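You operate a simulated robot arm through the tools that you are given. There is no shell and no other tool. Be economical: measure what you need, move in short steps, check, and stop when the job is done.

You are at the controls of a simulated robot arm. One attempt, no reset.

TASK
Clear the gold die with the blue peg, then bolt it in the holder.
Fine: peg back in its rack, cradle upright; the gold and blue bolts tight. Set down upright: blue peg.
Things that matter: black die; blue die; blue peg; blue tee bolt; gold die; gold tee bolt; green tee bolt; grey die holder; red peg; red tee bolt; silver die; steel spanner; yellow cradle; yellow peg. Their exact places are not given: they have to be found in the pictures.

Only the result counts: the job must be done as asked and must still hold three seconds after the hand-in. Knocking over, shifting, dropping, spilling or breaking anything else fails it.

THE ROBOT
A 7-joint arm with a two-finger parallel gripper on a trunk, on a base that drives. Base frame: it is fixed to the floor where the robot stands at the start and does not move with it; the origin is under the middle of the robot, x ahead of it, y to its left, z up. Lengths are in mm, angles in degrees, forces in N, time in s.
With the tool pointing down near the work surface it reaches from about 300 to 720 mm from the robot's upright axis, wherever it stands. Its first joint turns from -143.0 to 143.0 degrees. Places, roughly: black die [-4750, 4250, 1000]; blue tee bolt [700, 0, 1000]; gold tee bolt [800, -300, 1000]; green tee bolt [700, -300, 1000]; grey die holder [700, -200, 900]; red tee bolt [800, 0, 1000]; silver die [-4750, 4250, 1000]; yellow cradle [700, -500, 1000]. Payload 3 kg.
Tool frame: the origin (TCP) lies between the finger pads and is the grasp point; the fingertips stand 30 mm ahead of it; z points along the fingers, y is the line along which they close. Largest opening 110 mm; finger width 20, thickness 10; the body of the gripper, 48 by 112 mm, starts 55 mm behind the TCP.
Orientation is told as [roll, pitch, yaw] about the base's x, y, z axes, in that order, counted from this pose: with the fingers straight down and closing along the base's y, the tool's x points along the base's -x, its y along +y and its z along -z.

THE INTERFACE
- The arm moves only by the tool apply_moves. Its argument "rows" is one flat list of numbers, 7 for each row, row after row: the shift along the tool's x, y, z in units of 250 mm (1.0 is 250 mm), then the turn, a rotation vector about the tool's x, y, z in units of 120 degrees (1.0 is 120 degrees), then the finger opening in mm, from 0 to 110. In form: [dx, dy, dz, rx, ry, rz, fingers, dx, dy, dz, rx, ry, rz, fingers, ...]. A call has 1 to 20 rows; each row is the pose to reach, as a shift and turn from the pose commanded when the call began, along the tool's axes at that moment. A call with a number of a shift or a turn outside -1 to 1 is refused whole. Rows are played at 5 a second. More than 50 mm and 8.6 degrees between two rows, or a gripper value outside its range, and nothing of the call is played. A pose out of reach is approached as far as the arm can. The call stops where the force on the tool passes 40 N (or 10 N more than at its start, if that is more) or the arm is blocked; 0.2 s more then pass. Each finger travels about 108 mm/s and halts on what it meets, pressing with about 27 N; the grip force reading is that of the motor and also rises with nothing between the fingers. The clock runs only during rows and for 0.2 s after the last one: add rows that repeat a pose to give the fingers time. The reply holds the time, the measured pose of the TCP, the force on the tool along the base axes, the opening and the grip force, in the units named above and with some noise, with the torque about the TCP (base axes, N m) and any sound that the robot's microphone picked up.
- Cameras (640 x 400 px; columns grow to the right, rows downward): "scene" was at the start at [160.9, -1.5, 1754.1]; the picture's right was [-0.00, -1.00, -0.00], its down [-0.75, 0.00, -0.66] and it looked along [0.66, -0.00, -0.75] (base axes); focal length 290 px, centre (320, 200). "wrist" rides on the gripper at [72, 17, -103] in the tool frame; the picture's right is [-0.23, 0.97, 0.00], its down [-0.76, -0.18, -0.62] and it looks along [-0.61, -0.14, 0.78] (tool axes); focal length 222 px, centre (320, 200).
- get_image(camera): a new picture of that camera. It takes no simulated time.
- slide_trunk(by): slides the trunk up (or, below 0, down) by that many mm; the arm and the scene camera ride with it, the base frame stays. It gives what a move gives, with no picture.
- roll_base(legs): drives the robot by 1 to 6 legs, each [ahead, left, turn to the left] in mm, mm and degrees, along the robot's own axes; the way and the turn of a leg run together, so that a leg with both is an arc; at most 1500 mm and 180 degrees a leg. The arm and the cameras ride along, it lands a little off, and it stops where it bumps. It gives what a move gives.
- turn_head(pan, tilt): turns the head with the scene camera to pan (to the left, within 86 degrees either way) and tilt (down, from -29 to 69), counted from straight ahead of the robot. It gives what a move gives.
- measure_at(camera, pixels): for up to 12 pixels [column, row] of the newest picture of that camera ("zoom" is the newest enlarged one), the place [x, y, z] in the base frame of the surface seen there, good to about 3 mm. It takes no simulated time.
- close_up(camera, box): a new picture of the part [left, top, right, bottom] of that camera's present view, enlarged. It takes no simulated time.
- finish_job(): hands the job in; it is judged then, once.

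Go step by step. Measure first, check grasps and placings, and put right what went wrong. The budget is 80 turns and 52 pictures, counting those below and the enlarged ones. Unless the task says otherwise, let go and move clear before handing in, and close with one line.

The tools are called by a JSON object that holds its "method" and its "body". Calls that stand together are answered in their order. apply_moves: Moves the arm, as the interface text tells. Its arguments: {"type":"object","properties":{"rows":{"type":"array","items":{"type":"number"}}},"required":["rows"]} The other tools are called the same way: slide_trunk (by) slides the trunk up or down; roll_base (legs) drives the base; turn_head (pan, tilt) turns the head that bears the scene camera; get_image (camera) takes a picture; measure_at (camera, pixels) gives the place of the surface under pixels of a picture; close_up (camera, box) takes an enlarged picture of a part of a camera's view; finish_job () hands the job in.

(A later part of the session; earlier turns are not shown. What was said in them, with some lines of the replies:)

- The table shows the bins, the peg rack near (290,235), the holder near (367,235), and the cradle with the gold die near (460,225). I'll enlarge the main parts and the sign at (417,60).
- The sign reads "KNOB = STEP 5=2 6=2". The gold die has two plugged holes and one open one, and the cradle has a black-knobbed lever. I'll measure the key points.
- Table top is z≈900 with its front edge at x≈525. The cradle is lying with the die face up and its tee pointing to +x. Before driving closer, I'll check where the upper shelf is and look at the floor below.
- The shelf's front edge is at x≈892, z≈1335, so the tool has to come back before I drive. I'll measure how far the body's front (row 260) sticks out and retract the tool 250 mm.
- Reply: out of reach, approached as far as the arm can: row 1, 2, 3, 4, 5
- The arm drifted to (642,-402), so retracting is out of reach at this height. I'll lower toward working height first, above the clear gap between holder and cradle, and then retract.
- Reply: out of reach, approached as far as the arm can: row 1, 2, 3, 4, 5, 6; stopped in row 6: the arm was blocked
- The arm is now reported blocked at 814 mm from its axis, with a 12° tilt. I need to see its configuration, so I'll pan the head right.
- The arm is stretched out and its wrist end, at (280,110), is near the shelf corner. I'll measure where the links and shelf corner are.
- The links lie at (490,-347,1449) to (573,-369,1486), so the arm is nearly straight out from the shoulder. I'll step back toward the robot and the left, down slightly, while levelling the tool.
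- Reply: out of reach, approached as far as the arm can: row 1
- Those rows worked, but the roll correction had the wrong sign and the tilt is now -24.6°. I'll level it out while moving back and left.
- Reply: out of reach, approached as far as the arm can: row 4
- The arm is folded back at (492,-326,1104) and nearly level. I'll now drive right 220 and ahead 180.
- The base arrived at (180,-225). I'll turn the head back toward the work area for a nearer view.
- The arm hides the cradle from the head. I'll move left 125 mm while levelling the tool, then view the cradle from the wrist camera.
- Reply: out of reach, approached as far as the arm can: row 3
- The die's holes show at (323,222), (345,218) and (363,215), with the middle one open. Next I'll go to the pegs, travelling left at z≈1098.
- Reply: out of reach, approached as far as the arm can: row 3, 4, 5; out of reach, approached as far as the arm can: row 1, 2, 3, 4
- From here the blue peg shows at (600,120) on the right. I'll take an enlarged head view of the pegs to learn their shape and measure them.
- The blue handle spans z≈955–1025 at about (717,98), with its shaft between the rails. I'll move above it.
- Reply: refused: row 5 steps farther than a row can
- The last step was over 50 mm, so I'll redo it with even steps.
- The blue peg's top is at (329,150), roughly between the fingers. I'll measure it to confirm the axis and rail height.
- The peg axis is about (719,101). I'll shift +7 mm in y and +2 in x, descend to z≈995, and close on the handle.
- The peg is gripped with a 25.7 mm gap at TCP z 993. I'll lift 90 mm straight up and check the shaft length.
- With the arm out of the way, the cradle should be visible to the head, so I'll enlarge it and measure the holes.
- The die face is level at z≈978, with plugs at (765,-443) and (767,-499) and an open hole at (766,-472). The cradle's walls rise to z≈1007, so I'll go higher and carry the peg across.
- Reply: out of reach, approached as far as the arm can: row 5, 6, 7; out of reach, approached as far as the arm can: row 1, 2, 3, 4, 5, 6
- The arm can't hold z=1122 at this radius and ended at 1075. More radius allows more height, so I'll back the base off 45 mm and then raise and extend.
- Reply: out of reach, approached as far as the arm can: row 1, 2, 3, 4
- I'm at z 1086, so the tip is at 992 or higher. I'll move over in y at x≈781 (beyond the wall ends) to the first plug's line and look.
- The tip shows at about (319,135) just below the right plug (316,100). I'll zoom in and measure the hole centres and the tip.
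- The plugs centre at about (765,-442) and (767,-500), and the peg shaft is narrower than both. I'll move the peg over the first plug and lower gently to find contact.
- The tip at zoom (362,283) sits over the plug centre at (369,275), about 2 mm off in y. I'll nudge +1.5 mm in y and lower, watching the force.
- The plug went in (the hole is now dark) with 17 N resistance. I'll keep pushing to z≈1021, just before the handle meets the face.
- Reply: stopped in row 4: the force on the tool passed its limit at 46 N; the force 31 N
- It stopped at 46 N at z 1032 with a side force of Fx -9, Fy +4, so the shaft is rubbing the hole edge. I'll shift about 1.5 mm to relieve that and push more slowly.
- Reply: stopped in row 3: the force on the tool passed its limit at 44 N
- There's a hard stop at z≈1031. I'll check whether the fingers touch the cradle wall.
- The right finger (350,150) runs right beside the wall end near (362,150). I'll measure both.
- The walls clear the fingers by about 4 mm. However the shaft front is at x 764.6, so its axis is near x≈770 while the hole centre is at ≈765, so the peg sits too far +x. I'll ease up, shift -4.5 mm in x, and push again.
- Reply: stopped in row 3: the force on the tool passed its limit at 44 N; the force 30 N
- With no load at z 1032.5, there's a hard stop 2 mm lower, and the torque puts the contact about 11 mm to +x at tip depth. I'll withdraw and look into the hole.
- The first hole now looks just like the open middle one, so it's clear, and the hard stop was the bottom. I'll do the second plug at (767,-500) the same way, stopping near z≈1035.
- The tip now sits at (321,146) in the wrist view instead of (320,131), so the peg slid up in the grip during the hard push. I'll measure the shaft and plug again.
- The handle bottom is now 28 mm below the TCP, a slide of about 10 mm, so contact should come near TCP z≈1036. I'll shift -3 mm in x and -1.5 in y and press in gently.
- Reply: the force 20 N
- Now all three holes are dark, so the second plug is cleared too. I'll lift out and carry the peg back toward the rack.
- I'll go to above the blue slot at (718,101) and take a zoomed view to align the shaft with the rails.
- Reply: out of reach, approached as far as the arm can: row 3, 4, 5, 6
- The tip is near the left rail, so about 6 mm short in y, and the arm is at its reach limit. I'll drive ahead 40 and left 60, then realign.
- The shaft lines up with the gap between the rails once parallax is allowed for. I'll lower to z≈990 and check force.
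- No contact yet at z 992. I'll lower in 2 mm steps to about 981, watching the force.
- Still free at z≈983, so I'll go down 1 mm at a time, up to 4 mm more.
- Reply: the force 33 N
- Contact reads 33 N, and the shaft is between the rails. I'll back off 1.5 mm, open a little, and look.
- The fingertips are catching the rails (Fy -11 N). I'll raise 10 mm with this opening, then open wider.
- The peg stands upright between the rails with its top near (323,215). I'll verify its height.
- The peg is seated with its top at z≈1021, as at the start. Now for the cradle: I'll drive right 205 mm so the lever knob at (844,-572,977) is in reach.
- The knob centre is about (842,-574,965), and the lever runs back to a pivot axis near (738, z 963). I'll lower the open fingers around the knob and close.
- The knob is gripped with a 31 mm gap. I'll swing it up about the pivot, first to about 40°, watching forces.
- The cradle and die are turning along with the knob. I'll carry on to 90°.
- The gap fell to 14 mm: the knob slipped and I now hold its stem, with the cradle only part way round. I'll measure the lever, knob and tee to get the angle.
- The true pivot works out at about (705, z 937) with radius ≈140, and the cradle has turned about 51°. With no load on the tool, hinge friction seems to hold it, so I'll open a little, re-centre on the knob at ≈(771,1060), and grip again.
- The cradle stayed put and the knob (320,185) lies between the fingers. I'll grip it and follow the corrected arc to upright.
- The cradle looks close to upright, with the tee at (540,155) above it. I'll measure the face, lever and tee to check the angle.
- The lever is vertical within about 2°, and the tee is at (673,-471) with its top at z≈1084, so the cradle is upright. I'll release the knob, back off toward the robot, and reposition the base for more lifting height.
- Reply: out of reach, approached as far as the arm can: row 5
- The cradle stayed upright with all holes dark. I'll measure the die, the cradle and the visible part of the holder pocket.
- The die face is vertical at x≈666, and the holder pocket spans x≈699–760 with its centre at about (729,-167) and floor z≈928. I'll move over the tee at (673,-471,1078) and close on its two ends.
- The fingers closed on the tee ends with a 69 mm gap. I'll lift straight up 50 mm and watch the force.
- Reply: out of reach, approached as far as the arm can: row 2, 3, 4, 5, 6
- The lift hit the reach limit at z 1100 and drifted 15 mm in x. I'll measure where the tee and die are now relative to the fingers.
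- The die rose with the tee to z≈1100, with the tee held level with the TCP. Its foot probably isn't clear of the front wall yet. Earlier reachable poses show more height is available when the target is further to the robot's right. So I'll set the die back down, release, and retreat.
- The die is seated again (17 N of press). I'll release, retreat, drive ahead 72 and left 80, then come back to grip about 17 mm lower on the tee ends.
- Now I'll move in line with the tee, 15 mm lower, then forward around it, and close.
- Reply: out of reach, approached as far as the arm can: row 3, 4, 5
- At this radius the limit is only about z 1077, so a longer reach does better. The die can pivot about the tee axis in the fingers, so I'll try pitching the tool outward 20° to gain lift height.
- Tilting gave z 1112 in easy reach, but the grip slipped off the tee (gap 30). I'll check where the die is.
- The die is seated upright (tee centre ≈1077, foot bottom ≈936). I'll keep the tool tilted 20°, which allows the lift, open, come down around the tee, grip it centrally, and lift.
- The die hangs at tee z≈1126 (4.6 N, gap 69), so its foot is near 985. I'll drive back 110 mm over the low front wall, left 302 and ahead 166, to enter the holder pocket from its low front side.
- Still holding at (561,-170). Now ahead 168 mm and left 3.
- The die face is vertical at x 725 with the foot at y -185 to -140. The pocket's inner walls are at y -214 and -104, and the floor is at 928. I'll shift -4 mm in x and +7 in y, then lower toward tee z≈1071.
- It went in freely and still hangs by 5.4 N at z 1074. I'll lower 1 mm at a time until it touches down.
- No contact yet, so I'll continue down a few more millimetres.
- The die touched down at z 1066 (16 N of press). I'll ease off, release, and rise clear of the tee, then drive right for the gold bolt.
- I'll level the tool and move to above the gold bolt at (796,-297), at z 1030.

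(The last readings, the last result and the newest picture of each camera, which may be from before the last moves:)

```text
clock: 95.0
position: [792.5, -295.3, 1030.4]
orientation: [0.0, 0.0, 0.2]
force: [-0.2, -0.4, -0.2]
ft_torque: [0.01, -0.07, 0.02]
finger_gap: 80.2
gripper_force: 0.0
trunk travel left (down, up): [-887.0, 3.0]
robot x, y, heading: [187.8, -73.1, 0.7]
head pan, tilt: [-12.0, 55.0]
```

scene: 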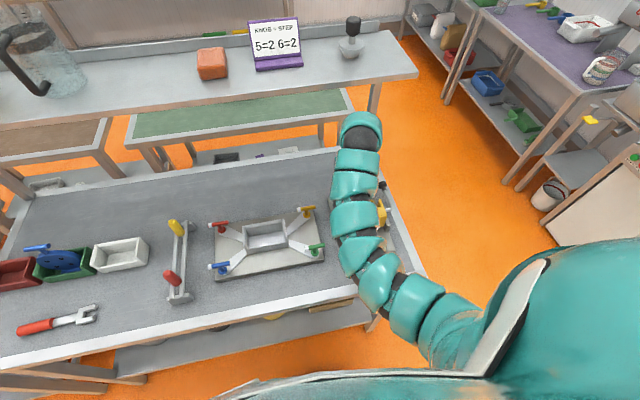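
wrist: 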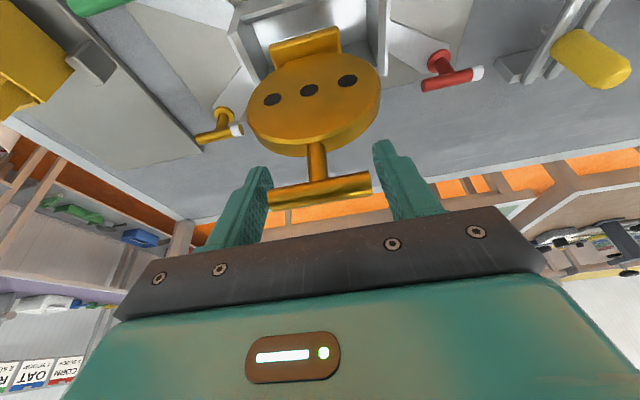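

Now I'll lower to z 972, close on the ends of the gold T-bar, and read the grip.

{"method": "apply_moves", "body": {"rows": [-0.016, -0.006, 0.08, 0, 0, 0, 80, -0.016, -0.006, 0.16, 0, 0, 0, 80, -0.016, -0.006, 0.232, 0, 0, 0, 80, -0.016, -0.006, 0.232, 0, 0, 0, 60, -0.016, -0.006, 0.232, 0, 0, 0, 40, -0.016, -0.006, 0.232, 0, 0, 0, 30, -0.016, -0.006, 0.232, 0, 0, 0, 30]}}

```text
clock: 96.5
position: [797.6, -299.6, 974.3]
orientation: [-0.2, -0.1, 0.0]
force: [-1.7, -23.0, 12.0]
ft_torque: [-0.77, 0.41, -0.43]
finger_gap: 73.3
gripper_force: 45.2
trunk travel left (down, up): [-887.0, 3.0]
robot x, y, heading: [185.1, -73.7, 0.6]
head pan, tilt: [-12.0, 55.0]
5 turns are left
```

The left finger is pressing one end of the T-bar off-centre (Fy -23 N, gap 73), so I need to shift about +6 mm in y. With 5 turns left I'll re-centre, grip, and turn clockwise in stages, reading each.

{"method": "apply_moves", "body": {"rows": [0, 0, 0, 0, 0, 0, 85, 0, 0.012, 0, 0, 0, 0, 85, 0.004, 0.023, 0.008, 0, 0, 0, 85, 0.004, 0.023, 0.008, 0, 0, 0, 60, 0.004, 0.023, 0.008, 0, 0, 0, 40, 0.004, 0.023, 0.008, 0, 0, 0, 40]}}

{"method": "apply_moves", "body": {"rows": [0, 0, 0, 0, 0, 0.065, 40, 0, 0, 0, 0, 0, 0.13, 40, 0, 0, 0, 0, 0, 0.195, 40, 0, 0, 0, 0, 0, 0.26, 40, 0, 0, 0, 0, 0, 0.325, 40, 0, 0, 0, 0, 0, 0.39, 40]}}

{"method": "apply_moves", "body": {"rows": [0, 0, 0, 0, 0, 0.065, 40, 0, 0, 0, 0, 0, 0.13, 40, 0, 0, 0, 0, 0, 0.195, 40, 0, 0, 0, 0, 0, 0.26, 40, 0, 0, 0, 0, 0, 0.325, 40, 0, 0, 0, 0, 0, 0.36, 40]}}

{"method": "get_image", "body": {"camera": "wrist"}}

```text
clock: 97.7
position: [796.2, -301.3, 970.2]
orientation: [-0.7, 0.0, -0.7]
force: [-0.6, -11.6, -3.6]
ft_torque: [-0.56, -0.32, -0.07]
finger_gap: 73.4
gripper_force: 45.2
trunk travel left (down, up): [-887.0, 3.0]
robot x, y, heading: [185.2, -76.1, 0.6]
head pan, tilt: [-12.0, 55.0]
stopped in row 5: the force on the tool passed its limit at 41 N (the readings are from after the stop); the commanded pose is now the measured one
```

```text
clock: 99.1
position: [797.1, -297.2, 971.3]
orientation: [-0.3, -0.3, -47.3]
force: [0.7, -9.8, -2.9]
ft_torque: [-0.18, 0.68, 0.04]
finger_gap: 73.5
gripper_force: 44.9
trunk travel left (down, up): [-887.0, 3.0]
robot x, y, heading: [189.6, -74.8, 0.5]
head pan, tilt: [-12.0, 55.0]
```

```text
clock: 100.5
position: [800.6, -296.2, 969.2]
orientation: [0.1, -0.5, -90.4]
force: [25.1, -1.1, -0.5]
ft_torque: [0.57, -0.11, 0.13]
finger_gap: 73.4
gripper_force: 44.4
trunk travel left (down, up): [-887.0, 3.0]
robot x, y, heading: [187.5, -74.0, 0.8]
head pan, tilt: [-12.0, 55.0]
```

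```text
1 pictures are left
4 turns are left
```

wrist: 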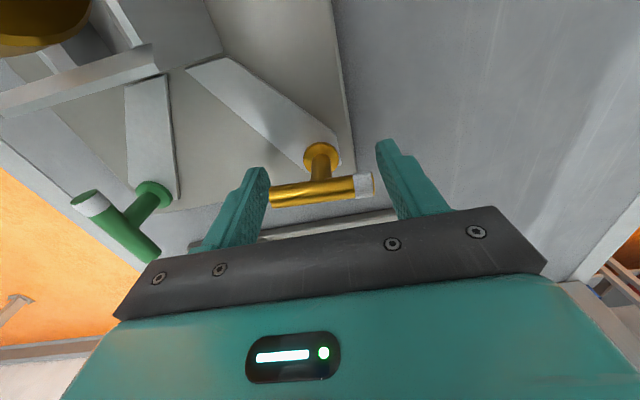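

The T-bar (73 mm long) turned with the gripper through 90° clockwise, with its white end now pointing away, and the torque is still small. I'll keep turning in stages and read the torque, then release and lift.

{"method": "apply_moves", "body": {"rows": [0, -0.012, 0, 0, 0, 0.06, 40, 0, -0.012, 0, 0, 0, 0.12, 40, 0, -0.012, 0, 0, 0, 0.18, 40, 0, -0.012, 0, 0, 0, 0.25, 40]}}

{"method": "apply_moves", "body": {"rows": [0, 0, 0, 0, 0, 0.06, 40, 0, 0, 0, 0, 0, 0.12, 40, 0, 0, 0, 0, 0, 0.18, 40, 0, 0, 0, 0, 0, 0.25, 40]}}

{"method": "apply_moves", "body": {"rows": [0, 0, 0, 0, 0, 0.06, 40, 0, 0, 0, 0, 0, 0.12, 40, 0, 0, 0, 0, 0, 0.18, 40, 0, 0, 0, 0, 0, 0.25, 40]}}

{"method": "apply_moves", "body": {"rows": [0, 0, 0, 0, 0, 0, 90, 0, 0, 0, 0, 0, 0, 95, 0, 0, -0.08, 0, 0, 0, 95, 0, 0, -0.18, 0, 0, 0, 95]}}

```text
clock: 101.0
position: [799.6, -296.6, 969.5]
orientation: [0.5, -0.5, -97.8]
force: [19.5, -1.0, -13.5]
ft_torque: [-0.19, -0.43, 0.08]
finger_gap: 73.5
gripper_force: 44.9
trunk travel left (down, up): [-887.0, 3.0]
robot x, y, heading: [192.0, -73.4, 0.7]
head pan, tilt: [-12.0, 55.0]
stopped in row 2: the force on the tool passed its limit at 42 N (the readings are from after the stop); the commanded pose is now the measured one
```

```text
clock: 102.0
position: [801.0, -298.1, 969.7]
orientation: [0.5, -0.2, -128.1]
force: [36.3, -6.2, -9.9]
ft_torque: [0.06, 0.19, 0.21]
finger_gap: 73.3
gripper_force: 45.0
trunk travel left (down, up): [-887.0, 3.0]
robot x, y, heading: [191.4, -77.6, 0.6]
head pan, tilt: [-12.0, 55.0]
```

```text
clock: 103.0
position: [797.5, -300.9, 970.6]
orientation: [0.6, 0.1, -158.2]
force: [20.8, -23.4, 0.4]
ft_torque: [-0.5, 0.54, 0.2]
finger_gap: 72.3
gripper_force: 44.5
trunk travel left (down, up): [-887.0, 3.0]
robot x, y, heading: [188.0, -77.3, 0.4]
head pan, tilt: [-12.0, 55.0]
```

```text
clock: 104.0
position: [796.6, -297.1, 1018.3]
orientation: [0.6, 0.2, -157.7]
force: [0.5, -0.8, -0.2]
ft_torque: [-0.02, -0.01, -0.02]
finger_gap: 94.6
gripper_force: 0.1
trunk travel left (down, up): [-887.0, 3.0]
robot x, y, heading: [189.0, -79.4, 0.5]
head pan, tilt: [-12.0, 55.0]
3 turns are left
```

On the last stage the gap dropped from 73.3 to 72.3, meaning the bar lagged the fingers near 150°, which fits a tightening bolt. I'm released at z 1018, so I'll go around the front of the die to above the blue bolt, unwinding the wrist, and take the last picture there.

{"method": "apply_moves", "body": {"rows": [-0.045, -0.019, 0, 0, 0, -0.07, 95, -0.091, -0.037, 0, 0, 0, -0.14, 95, -0.136, -0.056, 0, 0, 0, -0.21, 95, -0.182, -0.075, 0, 0, 0, -0.28, 95, -0.227, -0.093, 0, 0, 0, -0.35, 95, -0.273, -0.112, 0, 0, 0, -0.42, 95, -0.318, -0.13, 0, 0, 0, -0.49, 95, -0.363, -0.149, 0, 0, 0, -0.56, 95, -0.409, -0.168, 0, 0, 0, -0.63, 95, -0.454, -0.186, 0, 0, 0, -0.7, 95, -0.5, -0.205, 0, 0, 0, -0.77, 95, -0.545, -0.224, 0, 0, 0, -0.84, 95, -0.591, -0.242, 0, 0, 0, -0.91, 95, -0.636, -0.261, 0, 0, 0, -0.98, 95]}}

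{"method": "apply_moves", "body": {"rows": [0.1, 0.119, 0, 0, 0, -0.048, 95, 0.2, 0.238, 0, 0, 0, -0.095, 95, 0.3, 0.357, 0, 0, 0, -0.143, 95, 0.4, 0.475, 0, 0, 0, -0.191, 95, 0.5, 0.594, 0, 0, 0, -0.239, 95, 0.6, 0.713, 0, 0, 0, -0.286, 95, 0.7, 0.832, 0, 0, 0, -0.334, 95]}}

{"method": "apply_moves", "body": {"rows": [-0.066, 0, 0, 0, 0, 0, 95, -0.132, 0, 0, 0, 0, 0, 95, -0.132, 0, 0, 0, 0, 0, 95]}}

{"method": "get_image", "body": {"camera": "wrist"}}

```text
clock: 107.0
position: [623.6, -296.1, 1016.0]
orientation: [-0.2, -0.7, -40.1]
force: [0.0, 0.1, -0.2]
ft_torque: [0.0, 0.03, -0.02]
finger_gap: 94.6
gripper_force: 0.0
trunk travel left (down, up): [-887.0, 3.0]
robot x, y, heading: [186.7, -78.3, 0.9]
head pan, tilt: [-12.0, 55.0]
```

```text
clock: 108.6
position: [625.9, -25.2, 1013.7]
orientation: [-0.6, -0.4, -0.1]
force: [-0.7, 0.2, 0.6]
ft_torque: [-0.01, -0.01, -0.01]
finger_gap: 95.2
gripper_force: 0.0
trunk travel left (down, up): [-887.0, 3.0]
robot x, y, heading: [190.0, -78.8, 0.8]
head pan, tilt: [-12.0, 55.0]
```

```text
clock: 109.4
position: [657.3, -23.6, 1012.6]
orientation: [-0.5, -0.5, -0.2]
force: [0.3, -0.6, -0.2]
ft_torque: [-0.01, 0.03, 0.01]
finger_gap: 95.0
gripper_force: 0.1
trunk travel left (down, up): [-887.0, 3.0]
robot x, y, heading: [192.2, -73.5, 0.6]
head pan, tilt: [-12.0, 55.0]
```

```text
0 pictures are left
2 turns are left
```

wrist: 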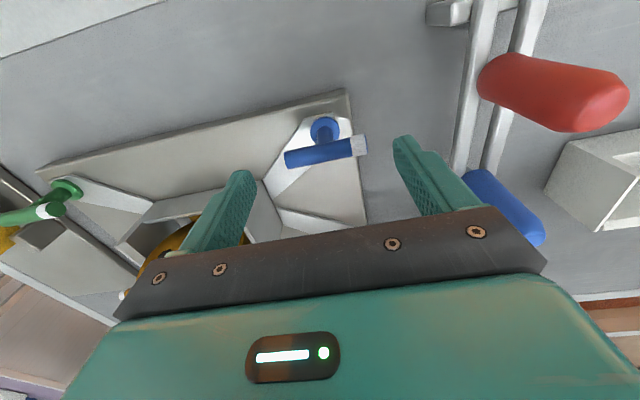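

The blue T-bar's centre (326,153) works out at about (661,-21). I'll centre on it, lower to z 970, close, and turn clockwise in four stages with readings, then release and lift.

{"method": "apply_moves", "body": {"rows": [-0.015, 0.008, 0, -0.004, 0.004, 0, 95, -0.015, 0.008, 0.09, -0.004, 0.004, 0, 95, -0.015, 0.008, 0.17, -0.004, 0.004, 0, 95, -0.015, 0.008, 0.17, -0.004, 0.004, 0, 75, -0.015, 0.008, 0.17, -0.004, 0.004, 0, 60, -0.015, 0.008, 0.17, -0.004, 0.004, 0, 45, -0.015, 0.008, 0.17, -0.004, 0.004, 0, 45]}}

{"method": "apply_moves", "body": {"rows": [0, 0, 0, 0, 0, 0.067, 45, 0, 0, 0, 0, 0, 0.133, 45, 0, 0, 0, 0, 0, 0.2, 45, 0, 0, 0, 0, 0, 0.267, 45, 0, 0, 0, 0, 0, 0.333, 45]}}

{"method": "apply_moves", "body": {"rows": [0, 0, 0, 0, 0, 0.067, 45, 0, 0, 0, 0, 0, 0.133, 45, 0, 0, 0, 0, 0, 0.2, 45, 0, 0, 0, 0, 0, 0.267, 45, 0, 0, 0, 0, 0, 0.333, 45]}}

{"method": "apply_moves", "body": {"rows": [0, 0, 0, 0, 0, 0.067, 45, 0, 0, 0, 0, 0, 0.133, 45, 0, 0, 0, 0, 0, 0.2, 45, 0, 0, 0, 0, 0, 0.267, 45, 0, 0, 0, 0, 0, 0.333, 45]}}

{"method": "apply_moves", "body": {"rows": [0, 0, 0, 0, 0, 0.067, 45, 0, 0, 0, 0, 0, 0.133, 45, 0, 0, 0, 0, 0, 0.2, 45, 0, 0, 0, 0, 0, 0.267, 45, 0, 0, 0, 0, 0, 0.333, 45]}}

{"method": "apply_moves", "body": {"rows": [0, 0, 0, 0, 0, 0, 90, 0, 0, 0, 0, 0, 0, 95, 0, 0, -0.08, 0, 0, 0, 95, 0, 0, -0.18, 0, 0, 0, 95]}}

```text
clock: 111.0
position: [661.5, -20.5, 970.8]
orientation: [0.0, 0.1, -0.1]
force: [-5.5, 12.4, -9.7]
ft_torque: [0.88, 0.37, -0.05]
finger_gap: 73.3
gripper_force: 44.5
trunk travel left (down, up): [-887.0, 3.0]
robot x, y, heading: [189.7, -73.7, 0.7]
head pan, tilt: [-12.0, 55.0]
```

```text
clock: 112.2
position: [661.2, -21.1, 971.2]
orientation: [-0.1, -0.1, -40.4]
force: [-12.9, 10.4, -12.2]
ft_torque: [0.24, 0.65, 0.02]
finger_gap: 73.3
gripper_force: 45.4
trunk travel left (down, up): [-887.0, 3.0]
robot x, y, heading: [191.2, -78.3, 0.7]
head pan, tilt: [-12.0, 55.0]
```

```text
clock: 113.4
position: [660.6, -22.4, 969.8]
orientation: [-0.1, -0.1, -80.4]
force: [-26.0, 0.5, -21.9]
ft_torque: [0.49, 0.29, 0.07]
finger_gap: 73.4
gripper_force: 45.2
trunk travel left (down, up): [-887.0, 3.0]
robot x, y, heading: [192.6, -74.6, 0.9]
head pan, tilt: [-12.0, 55.0]
```

```text
clock: 114.2
position: [658.1, -22.7, 970.7]
orientation: [-0.3, -0.1, -101.7]
force: [-8.2, -1.8, 3.3]
ft_torque: [0.36, 0.51, 0.0]
finger_gap: 73.8
gripper_force: 45.3
trunk travel left (down, up): [-887.0, 3.0]
robot x, y, heading: [188.9, -77.4, 0.9]
head pan, tilt: [-12.0, 55.0]
stopped in row 3: the force on the tool passed its limit at 45 N (the readings are from after the stop); the commanded pose is now the measured one
```

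```text
clock: 115.4
position: [657.9, -22.1, 970.7]
orientation: [-0.1, -0.4, -141.7]
force: [-20.9, 1.5, 4.0]
ft_torque: [0.62, -0.04, 0.1]
finger_gap: 73.5
gripper_force: 44.8
trunk travel left (down, up): [-887.0, 3.0]
robot x, y, heading: [189.9, -79.3, 0.7]
head pan, tilt: [-12.0, 55.0]
```

```text
clock: 116.4
position: [661.4, -21.6, 1016.0]
orientation: [0.0, -0.2, -141.6]
force: [-0.2, -0.3, -1.0]
ft_torque: [-0.03, -0.05, 0.02]
finger_gap: 95.0
gripper_force: 0.1
trunk travel left (down, up): [-887.0, 3.0]
robot x, y, heading: [189.2, -78.6, 0.7]
head pan, tilt: [-12.0, 55.0]
1 turns are left
```

Blue turned to about 141° with the bar following (gap steady at 73.5), while gold went to roughly 150°. With one turn left I'll re-grip blue as it stands, turn it up to 30° further, release, lift clear and hand in.

{"method": "apply_moves", "body": {"rows": [0, 0, 0.09, 0, 0, 0, 95, 0, 0, 0.182, 0, 0, 0, 95, 0, 0, 0.182, 0, 0, 0, 75, 0, 0, 0.182, 0, 0, 0, 60, 0, 0, 0.182, 0, 0, 0, 45]}}

{"method": "apply_moves", "body": {"rows": [0, 0, 0, 0, 0, 0.06, 45, 0, 0, 0, 0, 0, 0.12, 45, 0, 0, 0, 0, 0, 0.18, 45, 0, 0, 0, 0, 0, 0.24, 45]}}

{"method": "apply_moves", "body": {"rows": [0, 0, 0, 0, 0, 0, 90, 0, 0, 0, 0, 0, 0, 95, 0, 0, 0, 0, 0, 0, 95, 0, 0, -0.09, 0, 0, 0, 95, 0, 0, -0.18, 0, 0, 0, 95]}}

{"method": "finish_job", "body": {}}

```text
clock: 117.6
position: [659.7, -21.5, 970.1]
orientation: [-0.2, -0.3, -141.5]
force: [-14.3, 11.8, -11.6]
ft_torque: [0.86, -0.49, 0.04]
finger_gap: 73.4
gripper_force: 45.1
trunk travel left (down, up): [-887.0, 3.0]
robot x, y, heading: [190.1, -76.9, 0.8]
head pan, tilt: [-12.0, 55.0]
```

```text
clock: 118.6
position: [660.1, -20.5, 970.0]
orientation: [0.3, -0.4, -170.6]
force: [-25.6, 17.6, -14.8]
ft_torque: [-0.12, 0.69, 0.16]
finger_gap: 73.5
gripper_force: 44.9
trunk travel left (down, up): [-887.0, 3.0]
robot x, y, heading: [187.7, -78.4, 0.8]
head pan, tilt: [-12.0, 55.0]
```

```text
clock: 119.8
position: [660.9, -21.7, 1014.7]
orientation: [0.0, -0.2, -170.6]
force: [-0.3, 0.2, -0.3]
ft_torque: [0.01, 0.0, 0.0]
finger_gap: 95.0
gripper_force: 0.0
trunk travel left (down, up): [-887.0, 3.0]
robot x, y, heading: [188.2, -75.7, 0.8]
head pan, tilt: [-12.0, 55.0]
```

```text
The job is handed in.
```

I've handed in the job, but I couldn't confirm that the two bolts are tight: gold was turned clockwise about 150° and blue about 170°, and neither showed a clear rise in torque. Both blocked holes in the gold die are cleared, the blue peg is upright in its rack, the cradle is upright, and the die is seated in the holder.
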